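You operate a simulated robot arm through the tools that you are given. There is no shell and no other tool. Be economical: measure what you need, move in short steps, check, and stop when the job is done.

Carry out the task below with a simulated two-armed robot. There is one attempt and no reset: what you move stays moved.

TASK
Shut the grey drawer. Put the sponge from the middle of the drawer bench on the back of the workbench. Take the plug that says "E" and put it on the packing bench in front of the small totes. Pull the middle drawer open. The order is free. Set down upright: plug.

It is judged by the outcome, as a careful person would: the job done as asked, and still so three seconds after it is handed in. It fails if anything else is knocked over, pushed out of place, dropped, spilled or broken.

THE ROBOT
Two 7-joint arms with fingered hands on one trunk, on a base that drives. Base frame: it is fixed to the floor where the robot stands at the start and does not move with it; the origin is under the middle of the robot, x ahead of it, y to its left, z up. Units: cm, degrees, N and s.
The left shoulder is at the start at [9.3, 12.5, 97.3], the right one opposite. With the tool pointing down near the work surface each hand reaches from about 50 to 90 cm from the robot's upright axis, wherever it stands, measured 20 degrees to its own side. Places, roughly: back of the workbench [-110, 430, 90]; grey drawer [70, 20, 70]; middle drawer [-80, 370, 50]; packing bench in front of the small totes [-140, 190, 90]; plug [-50, 475, 100]; sponge (10x7x4 cm) [50, 70, 80]. Payload 4 kg a hand.
The tool frame of a hand sits at the grasp point between the pads (the TCP): z along the fingers, y along the line on which they close. The tips reach 2.9 cm beyond it. Largest opening 10 cm; the body of the gripper starts 3.4 cm behind the TCP. The gripper is a hand of 5 fingers: y runs from the thumb to the fingers, the wrist lies at [-1.5, -10.5, -17.7] in the tool frame.
Orientation is that of the tool frame in the base frame, as a unit quaternion [w, x, y, z]. With the fingers straight down and the wrist toward the robot, the tool's x, y and z point along [0, 1, 0], [1, 0, 0] and [0, 0, -1] of the base frame.

THE INTERFACE
- The arms move only by the tool move_arm. It takes "left_deltas", "right_deltas" or both (then of equal length, played together; a hand with none holds still); each is a list of rows, each a list of 6 numbers: the shift along the base's x, y, z in m, then the turn, a rotation vector about the base's x, y, z in degrees. In form: [[tx, ty, tz, rx, ry, rz], ...]. A call has 1 to 20 rows; each row shifts and turns the commanded pose from where the row before left it. Rows are played at 5 a second. More than 5 cm and 8.6 degrees between two rows, and nothing of the call is played. A pose out of reach is approached as far as the arm can. The call stops where the force on the tool passes 40 N (or 10 N more than at its start, if that is more) or the arm is blocked; 0.2 s more then pass. In this call time passes only in rows, and 0.2 s behind the last. It gives the time, the measured TCP pose, the force on the tool (base axes), the opening and the grip force at its end, in the units of the frame above (readings bear some noise), with the torque about the TCP (base axes, N m) and any sound that the robot's microphone picked up, and new pictures: "show" is both (left out), scene, wrist or none (wrist: the cameras of the hands that moved).
- Cameras (640 x 400 px; columns grow to the right, rows downward): "scene" is now at [19.51, 4.34, 112.1]; the picture's right is [0.47, -0.88, -0.00], its down [-0.33, -0.17, -0.93] and it looks along [0.82, 0.44, -0.37] (base axes); focal length 214 px, centre (320, 200). "left" rides on the left gripper at [-6.6, -8.6, -12.1] in its tool frame; the picture's right is [-0.76, -0.31, 0.58], its down [0.59, -0.70, 0.40] and it looks along [0.28, 0.64, 0.71] (tool axes); focal length 247 px, centre (320, 200). "right" rides on the right gripper at [6.6, -8.6, -12.1] in its tool frame; the picture's right is [-0.76, 0.31, -0.58], its down [-0.59, -0.70, 0.40] and it looks along [-0.28, 0.64, 0.71] (tool axes); focal length 247 px, centre (320, 200). There is no depth. A picture from a camera that has moved, and an enlarged one, comes with that camera's place and axes in the base frame and with its lens.
- move_column(by): slides the trunk up (or, below 0, down) by that many cm; the arms and the scene camera ride with it, the base frame stays. It gives what a move gives, with no picture.
- steer(legs): drives the robot by 1 to 6 legs, each [ahead, turn to the left] in cm and degrees, along the robot's own axes; the way and the turn of a leg run together, so that a leg with both is an arc; at most 150 cm and 180 degrees a leg. The arms and the cameras ride along, it lands a little off, and it stops where it bumps. It gives what a move gives, and a new picture of the scene camera.
- move_fingers(index, middle, ring, little, thumb_bend, thumb_turn, hand): sets how far each is bent, from 0 (flat) to 1 (curled in); at 0.3 the hand is open as for a grip, at 0.7 the pads meet at the TCP. One left out holds its place. A second passes; each finger stops where it meets its share of the squeeze, and holds until it gets a number again. It is the only way to open and close the hand. It gives what a move gives, with no picture; readings hold the bend of each and the force on index, middle, ring, little, thumb and palm. thumb_turn goes from beside the hand (0) to across from the fingers (1), as for a grip.
- turn_head(pan, tilt): turns the head with the scene camera to pan (to the left, within 80 degrees either way) and tilt (down, from -29 to 69), counted from straight ahead of the robot. It gives what a move gives, and a new picture of the scene camera.
- close_up(camera, box): a new picture of the part [left, top, right, bottom] of that camera's present view, enlarged. No time passes.
- hand_in(): hands the job in; it is judged then, once.

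Work in short steps. Places have to be worked out from the pictures, the camera data and where the tool is seen: move nearer, look again, correct. Check each grasp and each placing, and mend what went wrong. You have 165 turns and 260 pictures in all, those below and enlarged ones among them. Open the grippers and draw the arms clear of the work before you hand the job in, unless the task says otherwise; then end with one line.

The tools are called after "Emit:" by a JSON object that holds its "op" and its "data". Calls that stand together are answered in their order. move_arm: Moves the arms, as the interface text tells. Its arguments: {"type":"object","properties":{"left_deltas":{"type":"array","items":{"type":"array","items":{"type":"number"}}},"right_deltas":{"type":"array","items":{"type":"array","items":{"type":"number"}}},"show":{"type":"string","enum":["both","scene","wrist","none"]}},"required":[]} The other tools are called the same way: move_column (by) slides the trunk up or down; move_fingers (index, middle, ring, little, thumb_bend, thumb_turn, hand) moves the fingers one by one; steer (legs) drives the base; turn_head (pan, tilt) turns the head that bears the scene camera; close_up (camera, box) takes an enlarged picture of a part of a camera's view; hand_in () hands the job in.

At the start:

```text
time_s: 0.0
left_eef_pos: [47.47, 44.12, 109.72]
left_orientation: [0.0, 0.707, 0.707, -0.001]
left_ft_force: [0.1, -0.5, 0.2]
left_torque: [0.02, 0.02, 0.02]
left_gripper_width: 9.99
left_grip_force: 0.0
left_shape: jaw
left_bend: [0.3, 0.3, 0.3, 0.3, 0.3, 0.98]
left_finger forces: [0.0, 0.0, 0.0, 0.0, 0.0, 0.0]
right_eef_pos: [51.81, 4.69, 109.73]
right_orientation: [-0.001, 0.708, 0.707, 0.0]
right_ft_force: [0.4, -0.5, -0.2]
right_torque: [-0.01, -0.01, 0.04]
right_gripper_width: 10.01
right_grip_force: 0.0
right_shape: jaw
right_bend: [0.3, 0.3, 0.3, 0.3, 0.3, 0.98]
right_finger forces: [0.0, 0.0, 0.0, 0.0, 0.0, 0.0]
trunk travel left (down, up): [-17.5, 57.2]
robot x, y, heading: [0.03, 0.4, 0.2]
head pan, tilt: [28.0, 21.7]
```

scene: 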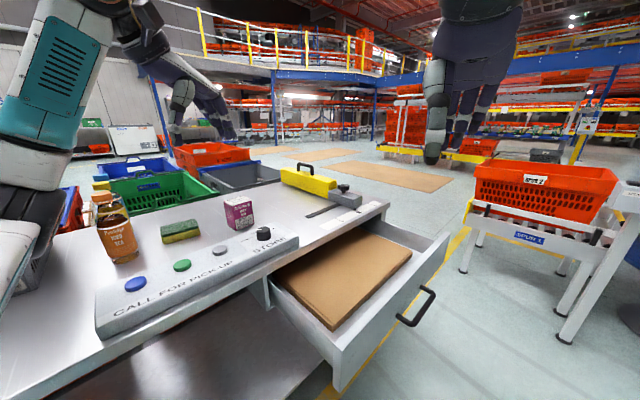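
right: 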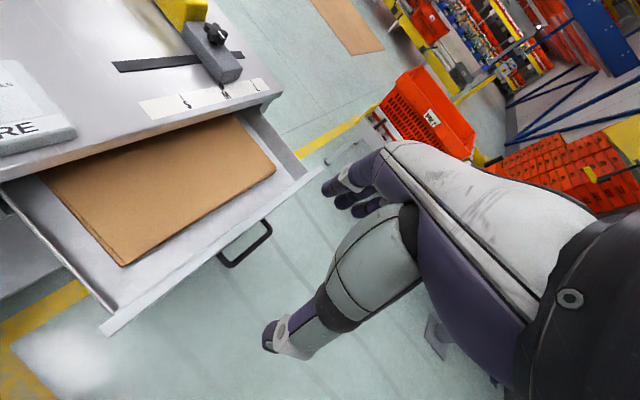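
left: 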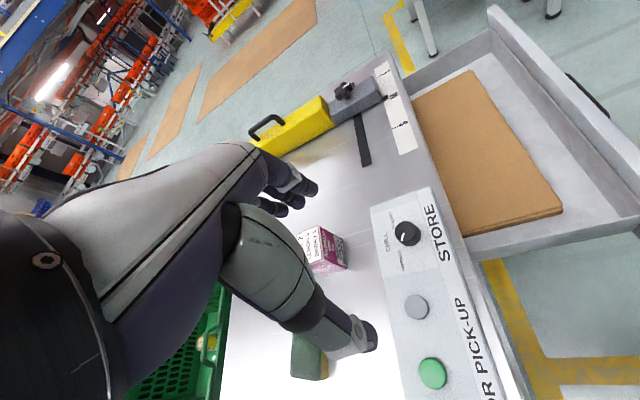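

The grey drawer's front runs from about (42,13) to (100,-4) and it opens towards -y. I'll take the right hand out in front of it (-y side), then lower it.

Emit:
{"op": "move_arm", "data": {"right_deltas": [[0.03, -0.045, 0, 0, 0, 0], [0.03, -0.045, 0, 0, 0, 0], [0.03, -0.045, 0, 0, 0, 0], [0.03, -0.045, 0, 0, 0, 0], [0.02, -0.03, 0, 0, 0, 0], [0, 0, -0.045, 0, 0, 0], [0, 0, -0.045, 0, 0, 0], [0, 0, -0.045, 0, 0, 0], [0, 0, -0.045, 0, 0, 0], [0, 0, -0.04, 0, 0, 0]]}}

Emit:
{"op": "turn_head", "data": {"pan": 10, "tilt": 35}}

```text
refused: row 1 steps farther than a row can; nothing moved
```

```text
time_s: 0.8
left_eef_pos: [47.44, 44.04, 109.72]
left_orientation: [-0.001, 0.707, 0.707, 0.0]
left_ft_force: [0.7, -0.7, -0.4]
left_torque: [0.0, 0.06, 0.04]
left_gripper_width: 9.97
left_grip_force: 0.0
left_shape: jaw
left_bend: [0.3, 0.3, 0.3, 0.3, 0.3, 0.98]
left_finger forces: [0.0, 0.0, 0.1, 0.0, 0.0, 0.0]
right_eef_pos: [51.81, 4.71, 109.84]
right_orientation: [-0.001, 0.707, 0.707, 0.0]
right_ft_force: [0.3, -0.3, 0.0]
right_torque: [0.0, 0.02, 0.02]
right_gripper_width: 9.95
right_grip_force: 0.1
right_shape: jaw
right_bend: [0.3, 0.3, 0.3, 0.3, 0.3, 0.98]
right_finger forces: [0.1, 0.1, 0.0, 0.0, 0.0, 0.0]
trunk travel left (down, up): [-17.5, 57.2]
robot x, y, heading: [-0.01, -0.19, -0.2]
head pan, tilt: [10.0, 35.0]
camera scene: at [19.98, 1.51, 110.0], right [0.17, -0.98, 0.0], down [-0.56, -0.1, -0.82], along [0.81, 0.14, -0.57], focal length 214 px, centre (320, 200)
```

scene: 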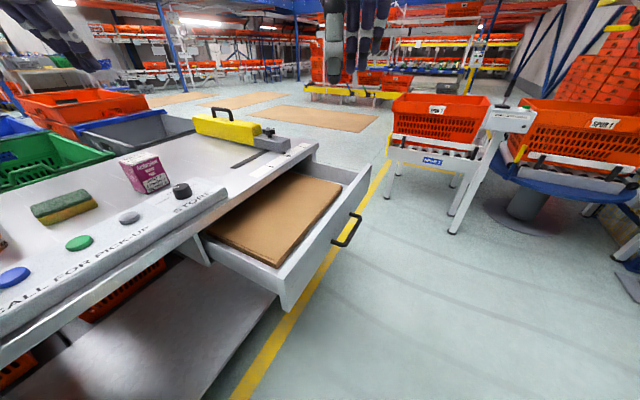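

Steps limited to 5 cm in norm; handle confirmed around (63.5,1.6). Repeating with shorter rows.

Emit:
{"op": "move_arm", "data": {"right_deltas": [[0.025, -0.04, 0, 0, 0, 0], [0.025, -0.04, 0, 0, 0, 0], [0.025, -0.04, 0, 0, 0, 0], [0.025, -0.04, 0, 0, 0, 0], [0.025, -0.04, 0, 0, 0, 0], [0, 0, -0.045, 0, 0, 0], [0, 0, -0.045, 0, 0, 0], [0, 0, -0.045, 0, 0, 0], [0, 0, -0.045, 0, 0, 0], [0, 0, -0.045, 0, 0, 0], [0, 0, -0.045, 0, 0, 0], [0, 0, -0.045, 0, 0, 0], [0, 0, -0.045, 0, 0, 0]]}}

```text
time_s: 3.6
left_eef_pos: [47.43, 43.97, 109.73]
left_orientation: [-0.001, 0.707, 0.707, -0.001]
left_ft_force: [-0.9, -0.3, -0.5]
left_torque: [0.03, -0.02, 0.0]
left_gripper_width: 9.98
left_grip_force: 0.2
left_shape: jaw
left_bend: [0.3, 0.3, 0.3, 0.3, 0.3, 0.98]
left_finger forces: [0.1, 0.1, 0.0, 0.0, 0.0, 0.1]
right_eef_pos: [64.2, -15.08, 73.65]
right_orientation: [0.0, 0.707, 0.707, 0.0]
right_ft_force: [0.3, -0.2, -0.2]
right_torque: [-0.02, 0.02, 0.0]
right_gripper_width: 9.98
right_grip_force: 0.2
right_shape: jaw
right_bend: [0.3, 0.3, 0.3, 0.3, 0.3, 0.98]
right_finger forces: [0.1, 0.0, 0.1, 0.0, 0.0, 0.0]
trunk travel left (down, up): [-17.5, 57.2]
robot x, y, heading: [-0.2, -0.18, -0.1]
head pan, tilt: [10.0, 35.0]
camera scene: at [19.99, 1.5, 109.99], right [0.17, -0.98, 0.0], down [-0.57, -0.1, -0.82], along [0.81, 0.14, -0.57], focal length 214 px, centre (320, 200)
camera right: at [55.6, -8.57, 85.57], right [0.31, -0.76, 0.58], down [-0.7, -0.59, -0.4], along [0.64, -0.28, -0.71], focal length 247 px, centre (320, 200)
```

scene: 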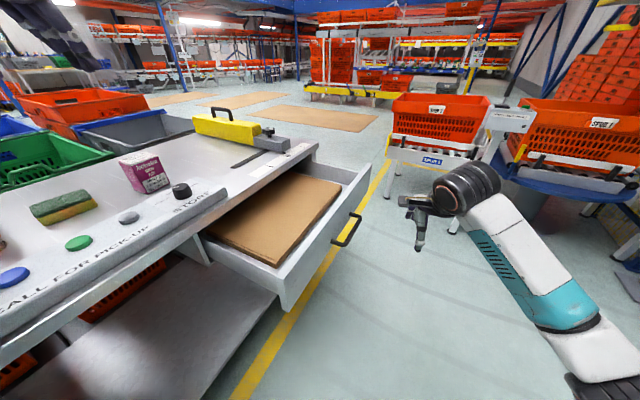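
right: 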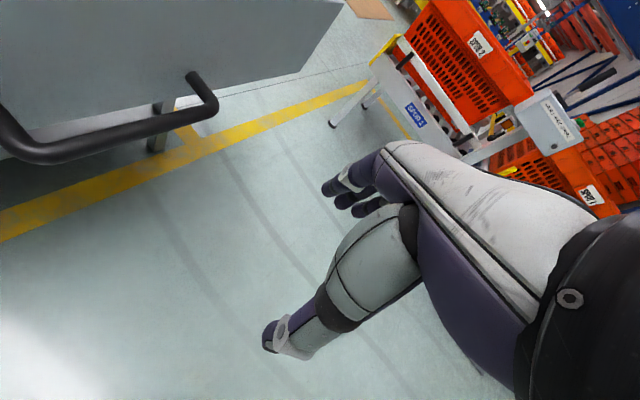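

Handle is about (69,1.6,64). I curl the fingers into a fist and lower slightly, then push along +y.

Emit:
{"op": "move_fingers", "data": {"hand": "right", "index": 0.7, "middle": 0.7, "ring": 0.7, "little": 0.7, "thumb_bend": 0.7}}

Emit:
{"op": "move_arm", "data": {"right_deltas": [[0.02, 0, -0.035, 0, 0, 0], [0.02, 0, -0.035, 0, 0, 0], [0, 0.03, 0, 0, 0, 0], [0, 0.03, 0, 0, 0, 0], [0.0, 0.03, 0, 0, 0, 0]]}}

```text
time_s: 4.6
left_eef_pos: [47.45, 43.98, 109.64]
left_orientation: [0.0, 0.707, 0.707, 0.0]
left_ft_force: [0.3, 0.3, -0.8]
left_torque: [0.02, 0.03, -0.02]
left_gripper_width: 9.96
left_grip_force: 0.0
left_shape: jaw
left_bend: [0.3, 0.3, 0.3, 0.3, 0.3, 0.98]
left_finger forces: [0.1, 0.1, 0.0, 0.1, 0.0, 0.1]
right_eef_pos: [64.15, -15.08, 73.61]
right_orientation: [0.0, 0.707, 0.707, 0.0]
right_ft_force: [-0.1, -0.5, -0.4]
right_torque: [0.0, -0.01, -0.03]
right_gripper_width: 0.16
right_grip_force: 0.0
right_shape: fingers
right_bend: [0.7, 0.7, 0.7, 0.7, 0.7, 0.98]
right_finger forces: [0.0, 0.0, 0.1, 0.1, 0.1, 0.0]
trunk travel left (down, up): [-17.5, 57.2]
robot x, y, heading: [-0.26, 0.16, 0.1]
head pan, tilt: [10.0, 35.0]
```

```text
time_s: 5.8
left_eef_pos: [47.49, 44.07, 109.72]
left_orientation: [0.0, 0.707, 0.708, -0.001]
left_ft_force: [0.7, -0.4, 0.5]
left_torque: [-0.02, -0.01, -0.03]
left_gripper_width: 10.0
left_grip_force: 0.1
left_shape: jaw
left_bend: [0.3, 0.3, 0.3, 0.3, 0.3, 0.98]
left_finger forces: [0.0, 0.0, 0.0, 0.0, 0.0, 0.0]
right_eef_pos: [68.46, -6.24, 66.66]
right_orientation: [0.0, 0.708, 0.707, 0.001]
right_ft_force: [0.2, -0.7, -0.2]
right_torque: [0.03, 0.01, 0.02]
right_gripper_width: 0.18
right_grip_force: 0.0
right_shape: fingers
right_bend: [0.7, 0.7, 0.7, 0.7, 0.7, 0.98]
right_finger forces: [0.1, 0.0, 0.0, 0.0, 0.1, 0.0]
trunk travel left (down, up): [-17.5, 57.2]
robot x, y, heading: [0.02, 0.02, -0.1]
head pan, tilt: [10.0, 35.0]
camera scene: at [19.98, 1.51, 109.99], right [0.17, -0.98, 0.0], down [-0.57, -0.1, -0.82], along [0.81, 0.14, -0.57], focal length 214 px, centre (320, 200)
camera right: at [59.92, 0.34, 78.63], right [0.31, -0.76, 0.58], down [-0.7, -0.59, -0.4], along [0.64, -0.28, -0.71], focal length 247 px, centre (320, 200)
```

scene: 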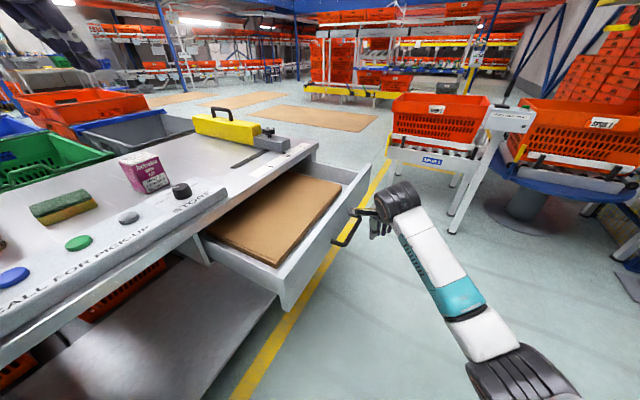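
right: 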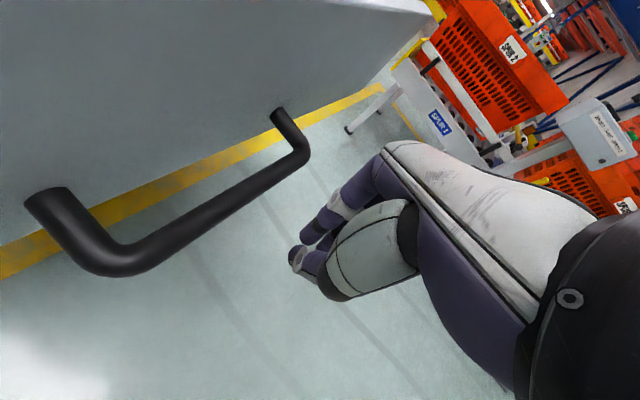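

The fist is lined up with the handle centre. Pushing along the drawer's axis.

Emit:
{"op": "move_arm", "data": {"right_deltas": [[0.005, 0.02, 0, 0, 0, 0], [0.005, 0.02, 0, 0, 0, 0], [0.005, 0.02, 0, 0, 0, 0], [0.005, 0.02, 0, 0, 0, 0], [0.005, 0.02, 0, 0, 0, 0], [0.005, 0.02, 0, 0, 0, 0], [0.005, 0.02, 0, 0, 0, 0], [0.005, 0.02, 0, 0, 0, 0]]}}

```text
time_s: 7.6
left_eef_pos: [47.44, 44.13, 109.75]
left_orientation: [0.0, 0.707, 0.707, 0.0]
left_ft_force: [0.2, 0.4, 0.1]
left_torque: [0.0, 0.0, 0.0]
left_gripper_width: 10.0
left_grip_force: 0.0
left_shape: jaw
left_bend: [0.3, 0.3, 0.3, 0.3, 0.3, 0.98]
left_finger forces: [0.0, 0.0, 0.0, 0.0, 0.1, 0.0]
right_eef_pos: [72.19, 9.8, 66.65]
right_orientation: [-0.001, 0.707, 0.707, 0.001]
right_ft_force: [0.0, 1.0, 0.2]
right_torque: [-0.03, 0.02, -0.02]
right_gripper_width: 0.14
right_grip_force: 0.1
right_shape: fingers
right_bend: [0.7, 0.7, 0.7, 0.7, 0.7, 0.98]
right_finger forces: [0.0, 0.0, 0.1, 0.1, 0.0, 0.0]
trunk travel left (down, up): [-17.5, 57.2]
robot x, y, heading: [0.14, -0.49, -0.0]
head pan, tilt: [10.0, 35.0]
camera scene: at [19.98, 1.53, 109.99], right [0.17, -0.98, 0.0], down [-0.57, -0.1, -0.82], along [0.81, 0.14, -0.57], focal length 214 px, centre (320, 200)
camera right: at [63.6, 16.27, 78.61], right [0.31, -0.76, 0.58], down [-0.7, -0.59, -0.4], along [0.64, -0.28, -0.71], focal length 247 px, centre (320, 200)
```

scene: 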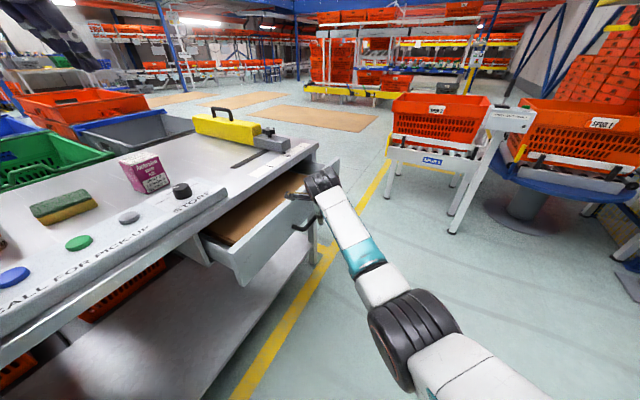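
right: 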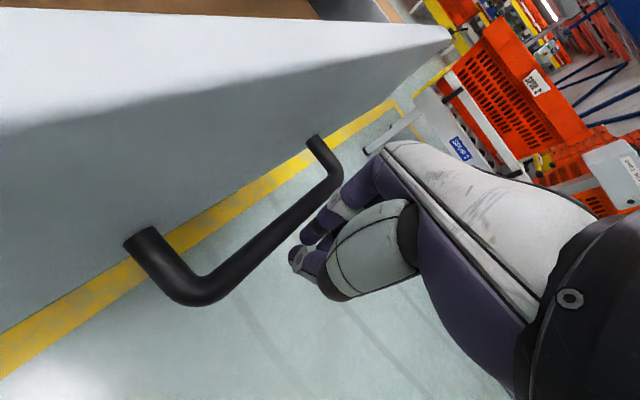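

The drawer is sliding in smoothly. I keep pushing in the same direction until it stops.

Emit:
{"op": "move_arm", "data": {"right_deltas": [[0.003, 0.02, 0, 0, 0, 0], [0.003, 0.02, 0, 0, 0, 0], [0.003, 0.02, 0, 0, 0, 0], [0.003, 0.02, 0, 0, 0, 0], [0.003, 0.02, 0, 0, 0, 0]]}}

```text
time_s: 8.8
left_eef_pos: [47.52, 43.96, 109.82]
left_orientation: [0.0, 0.707, 0.707, 0.0]
left_ft_force: [0.1, -0.3, -0.3]
left_torque: [-0.01, -0.02, -0.03]
left_gripper_width: 9.97
left_grip_force: 0.0
left_shape: jaw
left_bend: [0.3, 0.3, 0.3, 0.3, 0.3, 0.98]
left_finger forces: [0.1, 0.0, 0.0, 0.1, 0.0, 0.0]
right_eef_pos: [73.32, 17.72, 66.59]
right_orientation: [0.001, 0.707, 0.707, -0.001]
right_ft_force: [-0.9, -0.5, -0.2]
right_torque: [-0.01, -0.02, 0.01]
right_gripper_width: 0.17
right_grip_force: 0.1
right_shape: fingers
right_bend: [0.7, 0.7, 0.7, 0.7, 0.7, 0.98]
right_finger forces: [0.0, 0.0, 0.0, 0.1, 0.1, 0.0]
right hand out of reach, approached as far as the arm can: row 5
trunk travel left (down, up): [-17.5, 57.2]
robot x, y, heading: [0.11, -0.23, 0.0]
head pan, tilt: [10.0, 35.0]
camera scene: at [19.98, 1.52, 109.99], right [0.17, -0.98, 0.0], down [-0.57, -0.1, -0.82], along [0.81, 0.14, -0.57], focal length 214 px, centre (320, 200)
camera right: at [64.9, 24.18, 78.65], right [0.31, -0.76, 0.58], down [-0.7, -0.59, -0.4], along [0.64, -0.28, -0.71], focal length 247 px, centre (320, 200)
```

scene: 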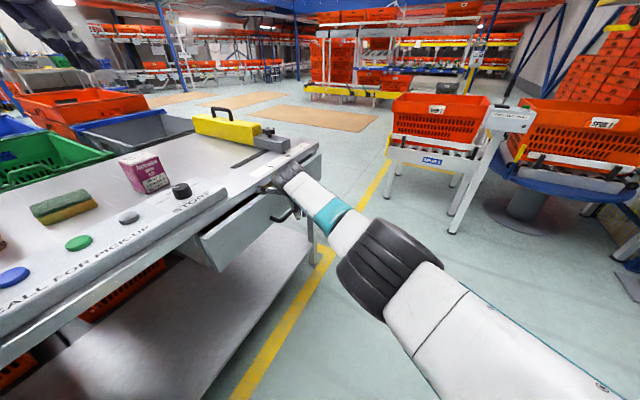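
right: 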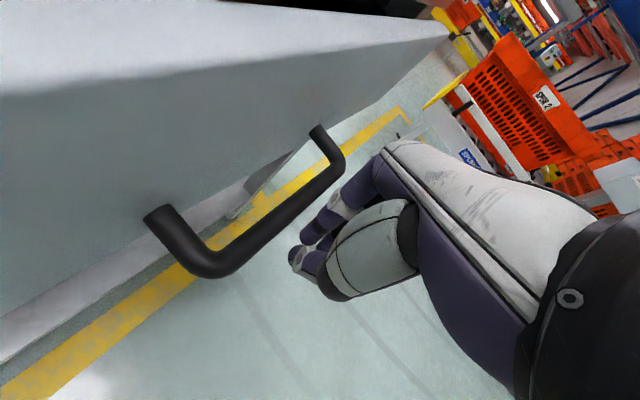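

The arm ran out of reach with a few cm left. I back off, turn the base left, then finish the push.

Emit:
{"op": "move_arm", "data": {"right_deltas": [[-0.01, -0.04, 0, 0, 0, 0], [-0.01, -0.04, 0, 0, 0, 0], [-0.01, -0.04, 0, 0, 0, 0], [-0.01, -0.04, 0, 0, 0, 0]], "show": "none"}}

Emit:
{"op": "steer", "data": {"legs": [[0, 12]]}}

```text
time_s: 9.8
left_eef_pos: [47.39, 43.99, 109.79]
left_orientation: [0.001, 0.707, 0.707, 0.0]
left_ft_force: [0.2, 0.2, 0.0]
left_torque: [0.0, 0.04, 0.0]
left_gripper_width: 9.97
left_grip_force: 0.0
left_shape: jaw
left_bend: [0.3, 0.3, 0.3, 0.3, 0.3, 0.98]
left_finger forces: [0.0, 0.0, 0.0, 0.0, 0.0, 0.0]
right_eef_pos: [69.3, 2.15, 66.86]
right_orientation: [0.001, 0.707, 0.707, 0.0]
right_ft_force: [1.1, 1.1, 0.6]
right_torque: [0.0, 0.02, 0.02]
right_gripper_width: 0.14
right_grip_force: 0.1
right_shape: fingers
right_bend: [0.7, 0.7, 0.7, 0.7, 0.7, 0.98]
right_finger forces: [0.1, 0.0, 0.0, 0.0, 0.1, 0.0]
trunk travel left (down, up): [-17.5, 57.2]
robot x, y, heading: [0.09, -0.09, 0.1]
head pan, tilt: [10.0, 35.0]
```

```text
time_s: 11.0
left_eef_pos: [37.15, 53.09, 109.8]
left_orientation: [0.0, 0.628, 0.778, -0.001]
left_ft_force: [-1.0, -0.5, 0.2]
left_torque: [0.01, 0.01, -0.02]
left_gripper_width: 9.98
left_grip_force: 0.1
left_shape: jaw
left_bend: [0.3, 0.3, 0.3, 0.3, 0.3, 0.98]
left_finger forces: [0.0, 0.0, 0.0, 0.0, 0.0, 0.0]
right_eef_pos: [67.38, 16.82, 66.82]
right_orientation: [0.0, 0.628, 0.778, 0.0]
right_ft_force: [0.2, 0.0, 0.6]
right_torque: [0.01, -0.02, 0.0]
right_gripper_width: 0.13
right_grip_force: 0.0
right_shape: fingers
right_bend: [0.7, 0.7, 0.7, 0.7, 0.7, 0.98]
right_finger forces: [0.1, 0.0, 0.1, 0.0, 0.0, 0.1]
trunk travel left (down, up): [-17.5, 57.2]
robot x, y, heading: [-0.25, -0.33, 12.4]
head pan, tilt: [10.0, 35.0]
camera scene: at [19.2, 5.72, 109.99], right [0.38, -0.93, 0.0], down [-0.53, -0.22, -0.82], along [0.76, 0.31, -0.57], focal length 214 px, centre (320, 200)
```

scene: 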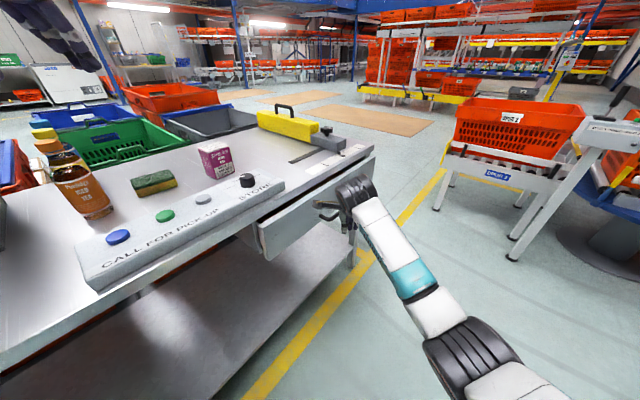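

Now the push resumes with room to spare.

Emit:
{"op": "move_arm", "data": {"right_deltas": [[0.004, 0.02, 0, 0, 0, 0], [0.003, 0.015, 0, 0, 0, 0], [0.003, 0.015, 0, 0, 0, 0], [0.003, 0.015, 0, 0, 0, 0], [0.003, 0.015, 0, 0, 0, 0], [0.002, 0.01, 0, 0, 0, 0]]}}

```text
time_s: 12.4
left_eef_pos: [37.02, 52.74, 110.02]
left_orientation: [0.0, 0.629, 0.777, 0.001]
left_ft_force: [-0.6, -0.9, -0.7]
left_torque: [0.03, -0.01, -0.01]
left_gripper_width: 9.97
left_grip_force: 0.0
left_shape: jaw
left_bend: [0.3, 0.3, 0.3, 0.3, 0.3, 0.98]
left_finger forces: [0.1, 0.0, 0.1, 0.0, 0.0, 0.1]
right_eef_pos: [69.33, 25.16, 66.97]
right_orientation: [0.001, 0.631, 0.775, -0.001]
right_ft_force: [-12.9, -36.8, 11.3]
right_torque: [-0.39, 0.04, -0.28]
right_gripper_width: 0.0
right_grip_force: 20.9
right_shape: fingers
right_bend: [0.71, 0.71, 0.7, 0.7, 0.68, 0.97]
right_finger forces: [22.2, 20.7, 0.0, 0.0, 0.0, 0.0]
trunk travel left (down, up): [-17.5, 57.2]
robot x, y, heading: [0.13, 0.21, 12.2]
head pan, tilt: [10.0, 35.0]
camera scene: at [19.03, 5.39, 110.07], right [0.38, -0.93, 0.0], down [-0.53, -0.21, -0.82], along [0.76, 0.31, -0.57], focal length 214 px, centre (320, 200)
camera right: at [59.61, 29.85, 78.89], right [0.45, -0.67, 0.58], down [-0.57, -0.72, -0.39], along [0.69, -0.15, -0.71], focal length 247 px, centre (320, 200)
```

scene: 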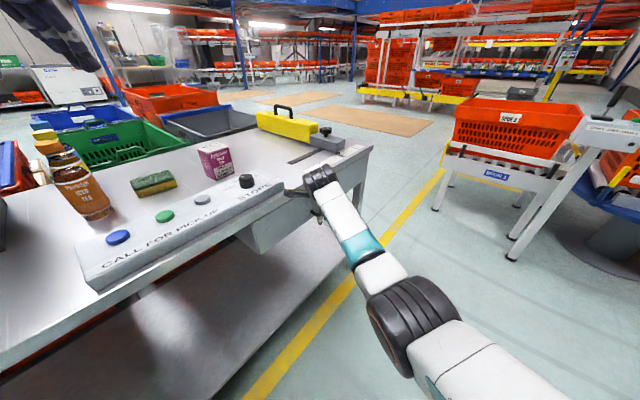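
right: 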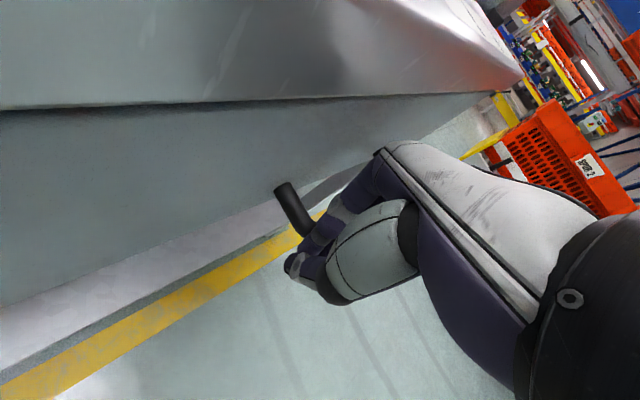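

It stopped at 39 N with the panel under the bench top: looks shut. Back the hand off and check.

Emit:
{"op": "move_arm", "data": {"right_deltas": [[-0.01, -0.04, 0, 0, 0, 0], [-0.01, -0.04, 0, 0, 0, 0], [-0.01, -0.04, 0, 0, 0, 0], [-0.01, -0.04, 0, 0, 0, 0]], "show": "both"}}

```text
time_s: 13.4
left_eef_pos: [37.05, 53.13, 109.74]
left_orientation: [0.001, 0.628, 0.778, 0.0]
left_ft_force: [0.5, 0.4, -0.2]
left_torque: [-0.01, 0.02, -0.01]
left_gripper_width: 9.99
left_grip_force: 0.1
left_shape: jaw
left_bend: [0.3, 0.3, 0.3, 0.3, 0.3, 0.98]
left_finger forces: [0.1, 0.0, 0.0, 0.0, 0.0, 0.1]
right_eef_pos: [65.03, 9.82, 67.02]
right_orientation: [0.0, 0.628, 0.778, 0.001]
right_ft_force: [0.5, 0.4, 0.4]
right_torque: [-0.01, 0.0, 0.03]
right_gripper_width: 0.14
right_grip_force: 0.1
right_shape: fingers
right_bend: [0.7, 0.7, 0.7, 0.7, 0.7, 0.98]
right_finger forces: [0.0, 0.0, 0.1, 0.0, 0.0, 0.0]
trunk travel left (down, up): [-17.5, 57.2]
robot x, y, heading: [-0.17, -0.28, 12.1]
head pan, tilt: [10.0, 35.0]
camera scene: at [19.2, 5.7, 110.0], right [0.38, -0.93, 0.0], down [-0.53, -0.22, -0.82], along [0.76, 0.31, -0.57], focal length 214 px, centre (320, 200)
camera right: at [55.28, 14.4, 79.01], right [0.46, -0.67, 0.58], down [-0.56, -0.72, -0.4], along [0.69, -0.14, -0.71], focal length 247 px, centre (320, 200)
```

scene: 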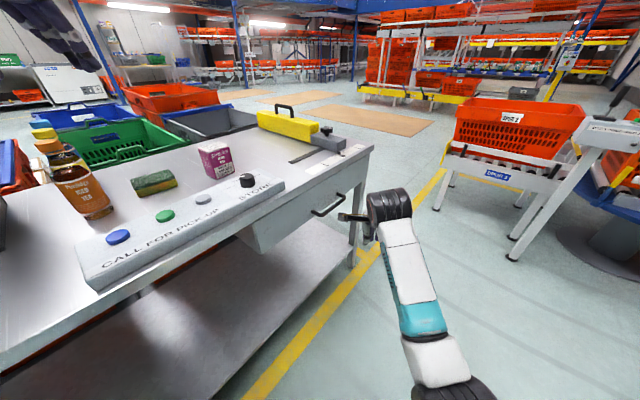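
right: 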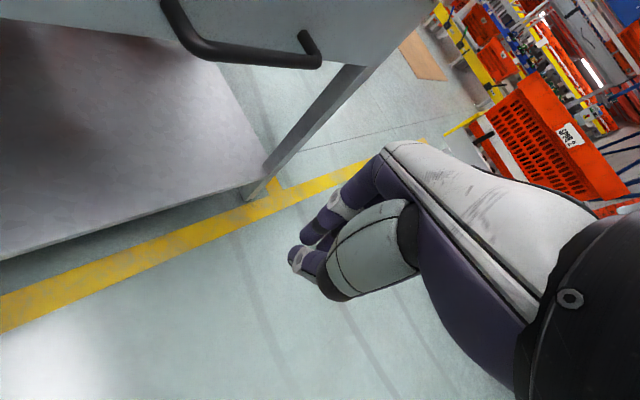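

The drawer is flush now. I lift the right hand out of the way and move the left hand towards the sponge (~(47,63)) for a closer look.

Emit:
{"op": "move_arm", "data": {"right_deltas": [[-0.02, -0.03, 0.03, 0, 0, 0], [-0.02, -0.03, 0.03, 0, 0, 0], [0, -0.02, 0.045, 0, 0, 0], [0, -0.02, 0.045, 0, 0, 0], [0, 0, 0.045, 0, 0, 0], [0, 0, 0.045, 0, 0, 0], [0, 0, 0.045, 0, 0, 0]], "left_deltas": [[0.0, 0, 0, 0, 0, 0], [0, 0, 0, 0, 0, 0], [0, 0, 0, 0, 0, 0], [0, 0, 0, 0, 0, 0], [0, 0, 0, 0, 0, 0], [0, 0, 0, 0, 0, 0], [0, 0, 0, 0, 0, 0]], "show": "wrist"}}

Emit:
{"op": "close_up", "data": {"camera": "scene", "box": [60, 120, 300, 270]}}

```text
time_s: 15.0
left_eef_pos: [37.04, 53.05, 109.79]
left_orientation: [0.001, 0.627, 0.779, 0.0]
left_ft_force: [-0.1, 0.7, 0.2]
left_torque: [0.01, -0.02, 0.03]
left_gripper_width: 9.96
left_grip_force: 0.0
left_shape: jaw
left_bend: [0.3, 0.3, 0.3, 0.3, 0.3, 0.98]
left_finger forces: [0.0, 0.0, 0.0, 0.0, 0.0, 0.0]
right_eef_pos: [66.14, 0.38, 91.87]
right_orientation: [0.0, 0.628, 0.778, 0.0]
right_ft_force: [-0.9, 0.6, 0.6]
right_torque: [0.04, 0.0, 0.04]
right_gripper_width: 0.15
right_grip_force: 0.1
right_shape: fingers
right_bend: [0.7, 0.7, 0.7, 0.7, 0.7, 0.98]
right_finger forces: [0.1, 0.1, 0.0, 0.0, 0.0, 0.0]
right hand out of reach, approached as far as the arm can: row 5, 6, 7
trunk travel left (down, up): [-17.5, 57.2]
robot x, y, heading: [-0.09, 0.11, 12.3]
head pan, tilt: [10.0, 35.0]
camera right: at [56.36, 4.92, 103.88], right [0.46, -0.67, 0.58], down [-0.56, -0.72, -0.4], along [0.69, -0.14, -0.71], focal length 247 px, centre (320, 200)
camera left: at [30.1, 44.93, 121.88], right [-0.14, -0.8, -0.58], down [-0.81, 0.43, -0.4], along [0.57, 0.41, -0.71], focal length 247 px, centre (320, 200)
```

right: 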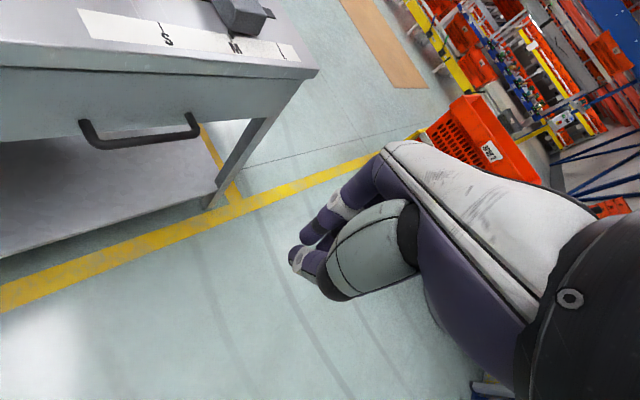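
left: 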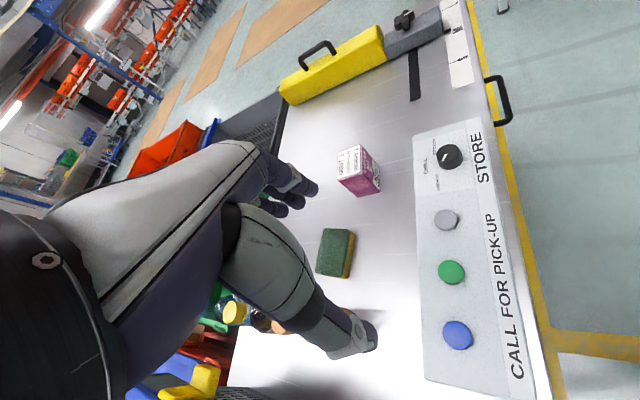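

```text
2.67 times, centred on (180, 195) of scene
camera zoom: at [19.19, 5.71, 110.0], right [0.38, -0.93, 0.0], down [-0.53, -0.22, -0.82], along [0.76, 0.31, -0.57], focal length 572 px, centre (693, 213)
```

zoom: 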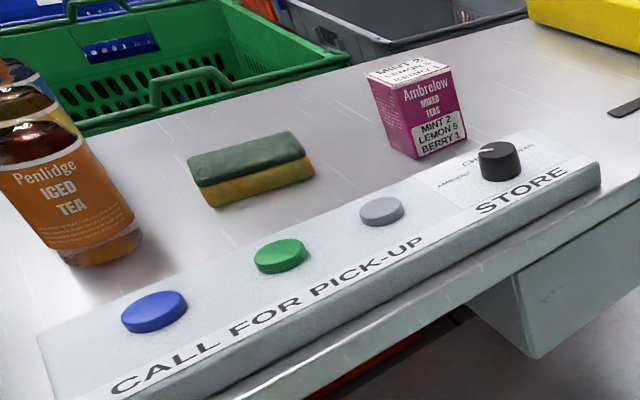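

Sponge triangulates to about (48,65.5,82), long axis near -22°. I turn the left hand +54° to straddle its width while moving above it.

Emit:
{"op": "move_arm", "data": {"left_deltas": [[0.0157, 0.0179, -0.01, 0, 0, 7.7], [0.0157, 0.0179, -0.01, 0, 0, 7.7], [0.0157, 0.0179, -0.01, 0, 0, 7.7], [0.0157, 0.0179, -0.01, 0, 0, 7.7], [0.0157, 0.0179, -0.01, 0, 0, 7.7], [0.0157, 0.0179, -0.01, 0, 0, 7.7], [0.0157, 0.0179, -0.01, 0, 0, 7.7]]}}

```text
time_s: 16.6
left_eef_pos: [48.11, 65.51, 102.51]
left_orientation: [0.0, 0.206, 0.979, 0.0]
left_ft_force: [0.0, 0.0, 0.0]
left_torque: [-0.02, 0.0, -0.03]
left_gripper_width: 9.99
left_grip_force: 0.1
left_shape: jaw
left_bend: [0.3, 0.3, 0.3, 0.3, 0.3, 0.98]
left_finger forces: [0.0, 0.1, 0.0, 0.0, 0.0, 0.0]
right_eef_pos: [66.2, 0.39, 91.77]
right_orientation: [-0.001, 0.628, 0.778, 0.0]
right_ft_force: [0.2, 0.4, 0.0]
right_torque: [-0.02, 0.01, 0.0]
right_gripper_width: 0.15
right_grip_force: 0.0
right_shape: fingers
right_bend: [0.7, 0.7, 0.7, 0.7, 0.7, 0.98]
right_finger forces: [0.0, 0.0, 0.0, 0.0, 0.0, 0.0]
trunk travel left (down, up): [-17.5, 57.2]
robot x, y, heading: [0.18, 0.4, 12.3]
head pan, tilt: [10.0, 35.0]
camera scene: at [19.23, 5.72, 109.98], right [0.38, -0.93, 0.0], down [-0.53, -0.22, -0.82], along [0.76, 0.31, -0.57], focal length 214 px, centre (320, 200)
camera left: at [50.58, 55.11, 114.74], right [0.57, -0.59, -0.58], down [-0.82, -0.41, -0.4], along [0.0, 0.7, -0.71], focal length 247 px, centre (320, 200)
```

scene: 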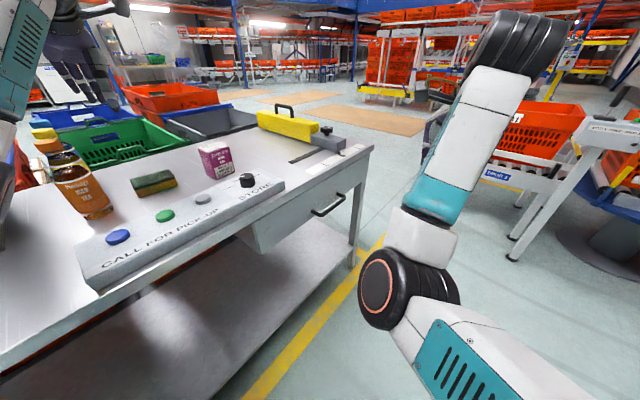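
left: 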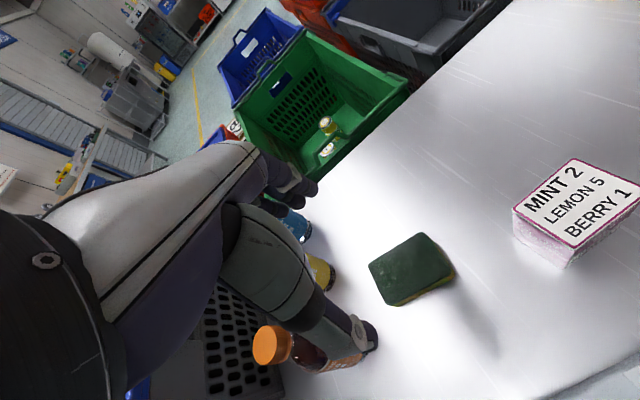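

Bottles stand close by on the -x side; I want to know exactly where before descending. Zooming in on both views.

Emit:
{"op": "close_up", "data": {"camera": "left", "box": [200, 150, 520, 400]}}

Emit:
{"op": "turn_head", "data": {"pan": 50, "tilt": 30}}

```text
1.60 times, centred on (360, 275) of left
camera zoom: at [50.58, 55.11, 114.74], right [0.57, -0.59, -0.58], down [-0.82, -0.41, -0.4], along [0.0, 0.7, -0.71], focal length 395 px, centre (256, 80)
```

zoom: 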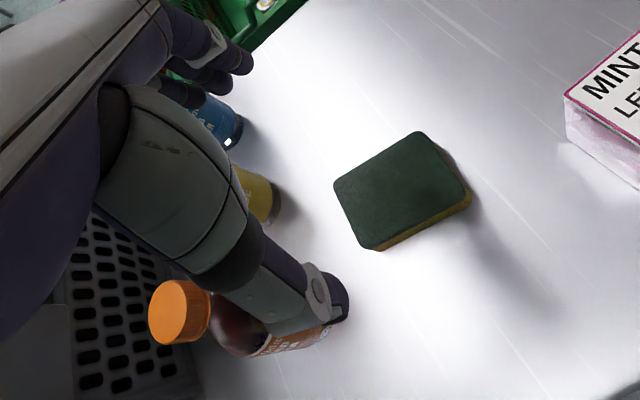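

```text
time_s: 17.7
left_eef_pos: [47.87, 65.54, 102.73]
left_orientation: [0.0, 0.208, 0.978, -0.001]
left_ft_force: [-0.1, -0.4, 0.3]
left_torque: [0.01, 0.02, 0.02]
left_gripper_width: 9.96
left_grip_force: 0.1
left_shape: jaw
left_bend: [0.3, 0.3, 0.3, 0.3, 0.3, 0.98]
left_finger forces: [0.1, 0.0, 0.0, 0.0, 0.0, 0.0]
right_eef_pos: [66.09, 0.35, 91.91]
right_orientation: [0.001, 0.629, 0.778, 0.0]
right_ft_force: [-0.4, 0.8, 0.3]
right_torque: [-0.01, -0.03, -0.05]
right_gripper_width: 0.13
right_grip_force: 0.1
right_shape: fingers
right_bend: [0.7, 0.7, 0.7, 0.7, 0.7, 0.98]
right_finger forces: [0.0, 0.0, 0.0, 0.0, 0.1, 0.0]
trunk travel left (down, up): [-17.5, 57.2]
robot x, y, heading: [0.08, 0.19, 12.3]
head pan, tilt: [50.0, 30.0]
camera scene: at [15.28, 10.38, 110.77], right [0.88, -0.47, 0.0], down [-0.23, -0.44, -0.87], along [0.4, 0.77, -0.5], focal length 214 px, centre (320, 200)
```

scene: 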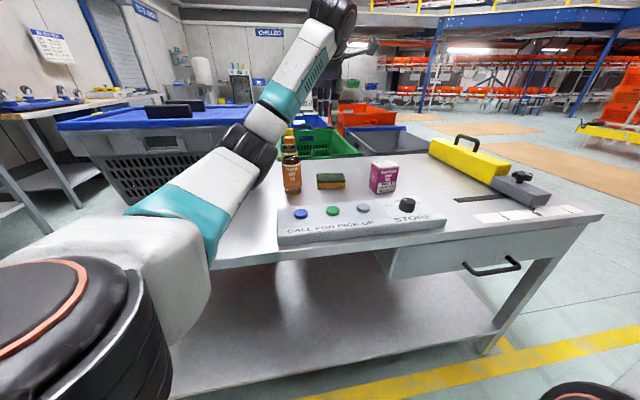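

Bottles at about (36,67) and (41,77) leave enough clearance. Sponge at ~(49,66), table ~79–80. Descending to just above.

Emit:
{"op": "move_arm", "data": {"left_deltas": [[0.009, 0.005, -0.03, 0, 0, 0], [0, 0, -0.04, 0, 0, 0], [0, 0, -0.04, 0, 0, 0], [0, 0, -0.03, 0, 0, 0]]}}

```text
time_s: 18.7
left_eef_pos: [48.74, 65.98, 88.65]
left_orientation: [0.0, 0.207, 0.978, 0.0]
left_ft_force: [-0.1, -0.1, -0.7]
left_torque: [-0.01, 0.04, -0.01]
left_gripper_width: 9.99
left_grip_force: 0.0
left_shape: jaw
left_bend: [0.3, 0.3, 0.3, 0.3, 0.3, 0.98]
left_finger forces: [0.1, 0.0, 0.0, 0.0, 0.1, 0.0]
right_eef_pos: [66.11, 0.27, 91.88]
right_orientation: [0.0, 0.628, 0.778, 0.0]
right_ft_force: [-0.3, 0.4, 0.8]
right_torque: [0.0, 0.01, 0.0]
right_gripper_width: 0.15
right_grip_force: 0.0
right_shape: fingers
right_bend: [0.7, 0.7, 0.7, 0.7, 0.7, 0.98]
right_finger forces: [0.0, 0.1, 0.0, 0.0, 0.1, 0.0]
trunk travel left (down, up): [-17.5, 57.2]
robot x, y, heading: [-0.18, -0.2, 12.4]
head pan, tilt: [50.0, 30.0]
camera scene: at [15.29, 10.39, 110.76], right [0.89, -0.47, 0.0], down [-0.23, -0.44, -0.87], along [0.4, 0.77, -0.5], focal length 214 px, centre (320, 200)
camera left: at [51.25, 55.57, 100.74], right [0.57, -0.59, -0.58], down [-0.82, -0.4, -0.4], along [0.0, 0.7, -0.71], focal length 247 px, centre (320, 200)
```

scene: 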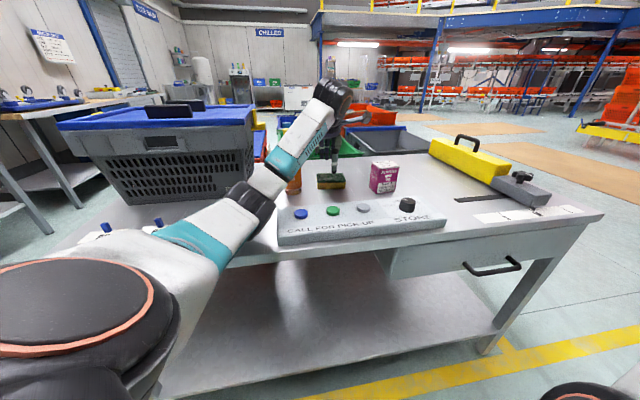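
left: 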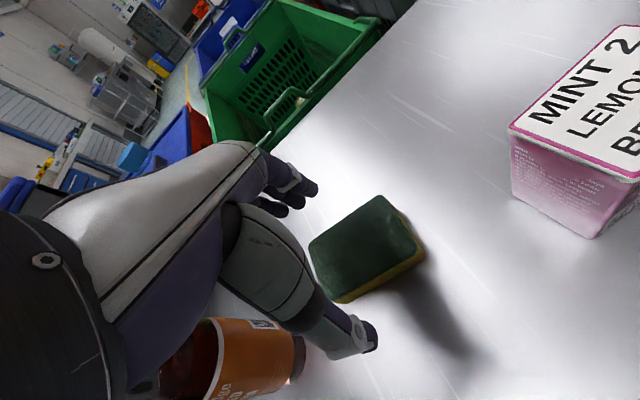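

Sponge is slightly right along the finger row (50.3,65.8). Shift and descend to the table gently.

Emit:
{"op": "move_arm", "data": {"left_deltas": [[0.014, -0.004, -0.015, 0, 0, 0], [0, 0, -0.02, 0, 0, 0], [0, 0, -0.01, 0, 0, 0], [0, 0, -0.008, 0, 0, 0]]}}

```text
time_s: 19.9
left_eef_pos: [49.65, 66.32, 86.43]
left_orientation: [0.015, 0.197, 0.98, 0.018]
left_ft_force: [0.2, 0.2, 0.8]
left_torque: [0.0, 0.02, -0.05]
left_gripper_width: 10.01
left_grip_force: 0.1
left_shape: jaw
left_bend: [0.3, 0.3, 0.3, 0.3, 0.3, 0.98]
left_finger forces: [0.1, 0.0, 0.0, 0.1, 0.1, 0.0]
right_eef_pos: [65.93, -0.23, 91.93]
right_orientation: [-0.001, 0.628, 0.778, 0.003]
right_ft_force: [0.7, -0.4, 0.4]
right_torque: [0.02, -0.02, -0.01]
right_gripper_width: 0.14
right_grip_force: 0.0
right_shape: fingers
right_bend: [0.7, 0.7, 0.7, 0.7, 0.7, 0.98]
right_finger forces: [0.1, 0.0, 0.0, 0.0, 0.0, 0.0]
trunk travel left (down, up): [-17.5, 57.2]
robot x, y, heading: [-0.18, -0.45, 12.1]
head pan, tilt: [50.0, 30.0]
stopped in row 4 (left hand): the arm was blocked; the commanded pose is now the measured one
camera scene: at [15.08, 9.73, 110.8], right [0.88, -0.47, 0.0], down [-0.23, -0.44, -0.87], along [0.4, 0.77, -0.49], focal length 214 px, centre (320, 200)
camera left: at [52.01, 55.6, 98.38], right [0.6, -0.56, -0.57], down [-0.8, -0.41, -0.44], along [0.01, 0.72, -0.69], focal length 247 px, centre (320, 200)
```

scene: 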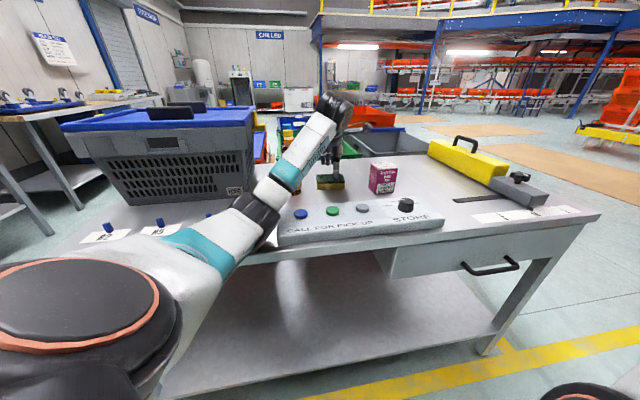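
left: 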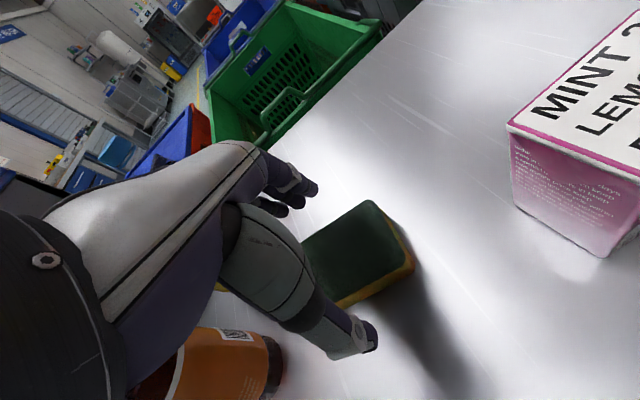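

The forearm (not the hand) is blocked, likely by the bench edge/console. I lift, then raise the trunk so the elbow comes down from higher.

Emit:
{"op": "move_arm", "data": {"left_deltas": [[0, 0, 0.03, 0, 0, 0], [0, 0, 0.04, 0, 0, 0], [0, 0, 0.04, 0, 0, 0]], "show": "none"}}

Emit:
{"op": "move_column", "data": {"by": 22}}

Emit:
{"op": "turn_head", "data": {"pan": 50, "tilt": 45}}

```text
time_s: 20.7
left_eef_pos: [50.14, 66.33, 96.68]
left_orientation: [0.012, 0.2, 0.98, 0.011]
left_ft_force: [-0.5, -0.4, 0.5]
left_torque: [-0.03, -0.01, -0.02]
left_gripper_width: 10.0
left_grip_force: 0.1
left_shape: jaw
left_bend: [0.3, 0.3, 0.3, 0.3, 0.3, 0.98]
left_finger forces: [0.0, 0.0, 0.1, 0.0, 0.0, 0.1]
right_eef_pos: [66.07, 0.34, 91.97]
right_orientation: [0.0, 0.629, 0.778, 0.001]
right_ft_force: [-0.1, -0.2, 0.3]
right_torque: [0.0, 0.02, -0.02]
right_gripper_width: 0.15
right_grip_force: 0.1
right_shape: fingers
right_bend: [0.7, 0.7, 0.7, 0.7, 0.7, 0.98]
right_finger forces: [0.0, 0.1, 0.1, 0.1, 0.1, 0.0]
trunk travel left (down, up): [-17.5, 57.2]
robot x, y, heading: [-0.17, 0.11, 12.3]
head pan, tilt: [50.0, 30.0]
```

```text
time_s: 23.0
left_eef_pos: [50.02, 66.52, 118.34]
left_orientation: [0.011, 0.2, 0.98, 0.011]
left_ft_force: [0.7, -0.3, -0.8]
left_torque: [-0.04, 0.01, -0.01]
left_gripper_width: 9.97
left_grip_force: 0.1
left_shape: jaw
left_bend: [0.3, 0.3, 0.3, 0.3, 0.3, 0.98]
left_finger forces: [0.1, 0.0, 0.0, 0.0, 0.1, 0.0]
right_eef_pos: [66.18, 0.31, 113.81]
right_orientation: [0.0, 0.629, 0.778, -0.001]
right_ft_force: [0.0, -0.2, -0.4]
right_torque: [-0.01, -0.02, 0.01]
right_gripper_width: 0.16
right_grip_force: 0.1
right_shape: fingers
right_bend: [0.7, 0.7, 0.7, 0.7, 0.7, 0.98]
right_finger forces: [0.0, 0.0, 0.0, 0.1, 0.0, 0.1]
trunk travel left (down, up): [-39.5, 35.2]
robot x, y, heading: [0.17, 0.08, 12.3]
head pan, tilt: [50.0, 30.0]
```

```text
time_s: 23.8
left_eef_pos: [49.92, 66.54, 118.4]
left_orientation: [0.01, 0.2, 0.98, 0.012]
left_ft_force: [-0.1, -0.5, -0.5]
left_torque: [0.0, 0.02, -0.01]
left_gripper_width: 9.98
left_grip_force: 0.0
left_shape: jaw
left_bend: [0.3, 0.3, 0.3, 0.3, 0.3, 0.98]
left_finger forces: [0.0, 0.1, 0.0, 0.0, 0.1, 0.0]
right_eef_pos: [66.17, 0.46, 113.91]
right_orientation: [0.001, 0.628, 0.778, 0.001]
right_ft_force: [0.1, -0.5, -0.3]
right_torque: [-0.01, -0.01, 0.01]
right_gripper_width: 0.15
right_grip_force: 0.0
right_shape: fingers
right_bend: [0.7, 0.7, 0.7, 0.7, 0.7, 0.98]
right_finger forces: [0.0, 0.0, 0.0, 0.0, 0.0, 0.1]
trunk travel left (down, up): [-39.5, 35.2]
robot x, y, heading: [0.14, -0.05, 12.3]
head pan, tilt: [50.0, 45.0]
camera scene: at [8.51, 8.21, 131.15], right [0.88, -0.47, 0.0], down [-0.33, -0.63, -0.71], along [0.33, 0.63, -0.71], focal length 214 px, centre (320, 200)
```

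scene: 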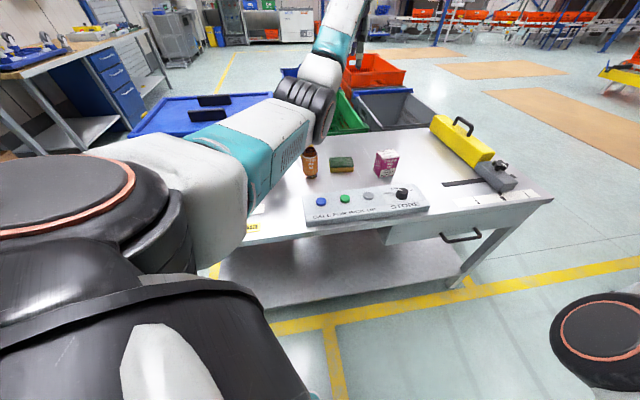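

Everything in place. Descending again with the raised trunk, stopping above the sponge to check.

Emit:
{"op": "move_arm", "data": {"left_deltas": [[0, -0.003, -0.045, 0, 0, 0], [0, 0, -0.045, 0, 0, 0], [0, 0, -0.045, 0, 0, 0], [0, 0, -0.045, 0, 0, 0], [0, 0, -0.045, 0, 0, 0], [0, 0, -0.045, 0, 0, 0]]}}

```text
time_s: 25.2
left_eef_pos: [49.92, 66.13, 91.43]
left_orientation: [0.012, 0.2, 0.98, 0.012]
left_ft_force: [0.5, 0.3, -0.1]
left_torque: [-0.01, 0.0, 0.01]
left_gripper_width: 10.01
left_grip_force: 0.1
left_shape: jaw
left_bend: [0.3, 0.3, 0.3, 0.3, 0.3, 0.98]
left_finger forces: [0.0, 0.0, 0.1, 0.0, 0.1, 0.1]
right_eef_pos: [66.0, 0.36, 113.91]
right_orientation: [0.0, 0.628, 0.778, 0.0]
right_ft_force: [-0.6, -0.9, 0.2]
right_torque: [-0.05, -0.02, 0.02]
right_gripper_width: 0.14
right_grip_force: 0.0
right_shape: fingers
right_bend: [0.7, 0.7, 0.7, 0.7, 0.7, 0.98]
right_finger forces: [0.0, 0.1, 0.0, 0.0, 0.1, 0.0]
trunk travel left (down, up): [-39.5, 35.2]
robot x, y, heading: [-0.16, -0.31, 12.4]
head pan, tilt: [50.0, 45.0]
camera scene: at [8.53, 8.22, 131.14], right [0.88, -0.47, 0.0], down [-0.33, -0.63, -0.71], along [0.33, 0.63, -0.71], focal length 214 px, centre (320, 200)
camera left: at [52.31, 55.53, 103.5], right [0.59, -0.57, -0.57], down [-0.81, -0.41, -0.43], along [0.01, 0.71, -0.7], focal length 247 px, centre (320, 200)
```

scene: 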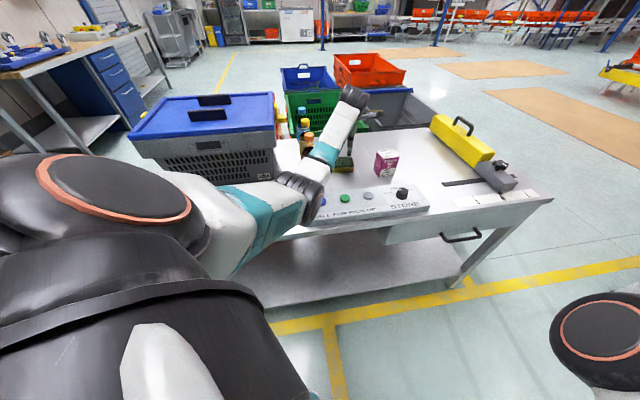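
left: 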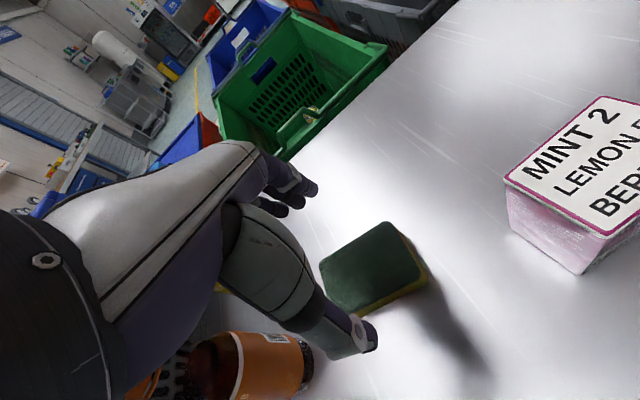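

The elbow is still low over the console's left end. I raise the trunk another 18 cm, then descend.

Emit:
{"op": "move_column", "data": {"by": 18}}

Emit:
{"op": "move_arm", "data": {"left_deltas": [[0, 0, -0.045, 0, 0, 0], [0, 0, -0.045, 0, 0, 0], [0, 0, -0.045, 0, 0, 0], [0, 0, -0.045, 0, 0, 0]]}}

```text
time_s: 27.2
left_eef_pos: [50.1, 66.19, 109.37]
left_orientation: [0.011, 0.199, 0.98, 0.011]
left_ft_force: [0.9, 0.1, 0.0]
left_torque: [0.0, 0.01, -0.01]
left_gripper_width: 9.96
left_grip_force: 0.1
left_shape: jaw
left_bend: [0.3, 0.3, 0.3, 0.3, 0.3, 0.98]
left_finger forces: [0.1, 0.0, 0.1, 0.1, 0.0, 0.0]
right_eef_pos: [66.17, 0.33, 131.86]
right_orientation: [0.001, 0.628, 0.779, 0.0]
right_ft_force: [-0.9, 0.3, 0.6]
right_torque: [0.04, 0.01, -0.01]
right_gripper_width: 0.14
right_grip_force: 0.0
right_shape: fingers
right_bend: [0.7, 0.7, 0.7, 0.7, 0.7, 0.98]
right_finger forces: [0.1, 0.1, 0.0, 0.0, 0.0, 0.0]
trunk travel left (down, up): [-57.5, 17.2]
robot x, y, heading: [-0.02, 0.08, 11.9]
head pan, tilt: [50.0, 45.0]
```

```text
time_s: 28.2
left_eef_pos: [50.49, 65.95, 91.86]
left_orientation: [0.011, 0.199, 0.98, 0.012]
left_ft_force: [0.6, 0.0, 0.1]
left_torque: [-0.01, 0.0, 0.01]
left_gripper_width: 10.0
left_grip_force: 0.2
left_shape: jaw
left_bend: [0.3, 0.3, 0.3, 0.3, 0.3, 0.98]
left_finger forces: [0.0, 0.1, 0.0, 0.0, 0.1, 0.1]
right_eef_pos: [66.11, 0.37, 131.85]
right_orientation: [0.0, 0.628, 0.778, -0.001]
right_ft_force: [0.8, -0.4, -0.2]
right_torque: [0.02, -0.03, 0.05]
right_gripper_width: 0.13
right_grip_force: 0.0
right_shape: fingers
right_bend: [0.7, 0.7, 0.7, 0.7, 0.7, 0.98]
right_finger forces: [0.1, 0.0, 0.0, 0.1, 0.0, 0.0]
trunk travel left (down, up): [-57.5, 17.2]
robot x, y, heading: [0.09, -0.2, 12.2]
head pan, tilt: [50.0, 45.0]
camera scene: at [6.72, 7.82, 149.3], right [0.88, -0.47, 0.0], down [-0.33, -0.63, -0.71], along [0.33, 0.63, -0.71], focal length 214 px, centre (320, 200)
camera left: at [52.78, 55.42, 103.84], right [0.59, -0.57, -0.57], down [-0.81, -0.41, -0.43], along [0.01, 0.71, -0.7], focal length 247 px, centre (320, 200)
```

scene: 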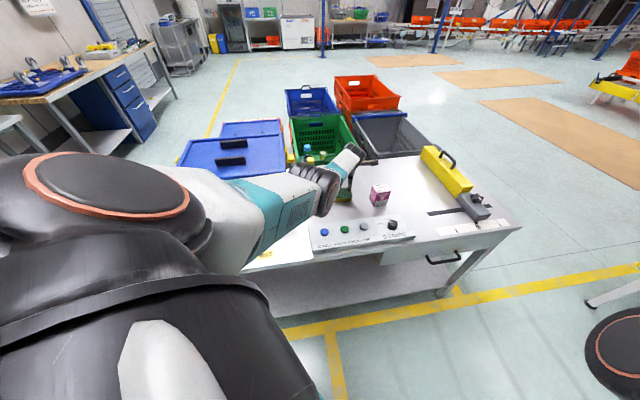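
left: 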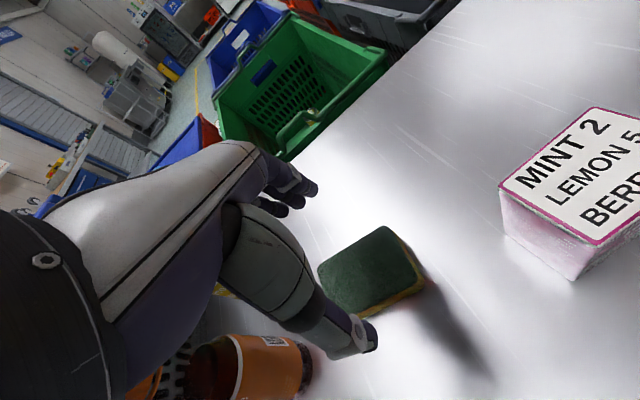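

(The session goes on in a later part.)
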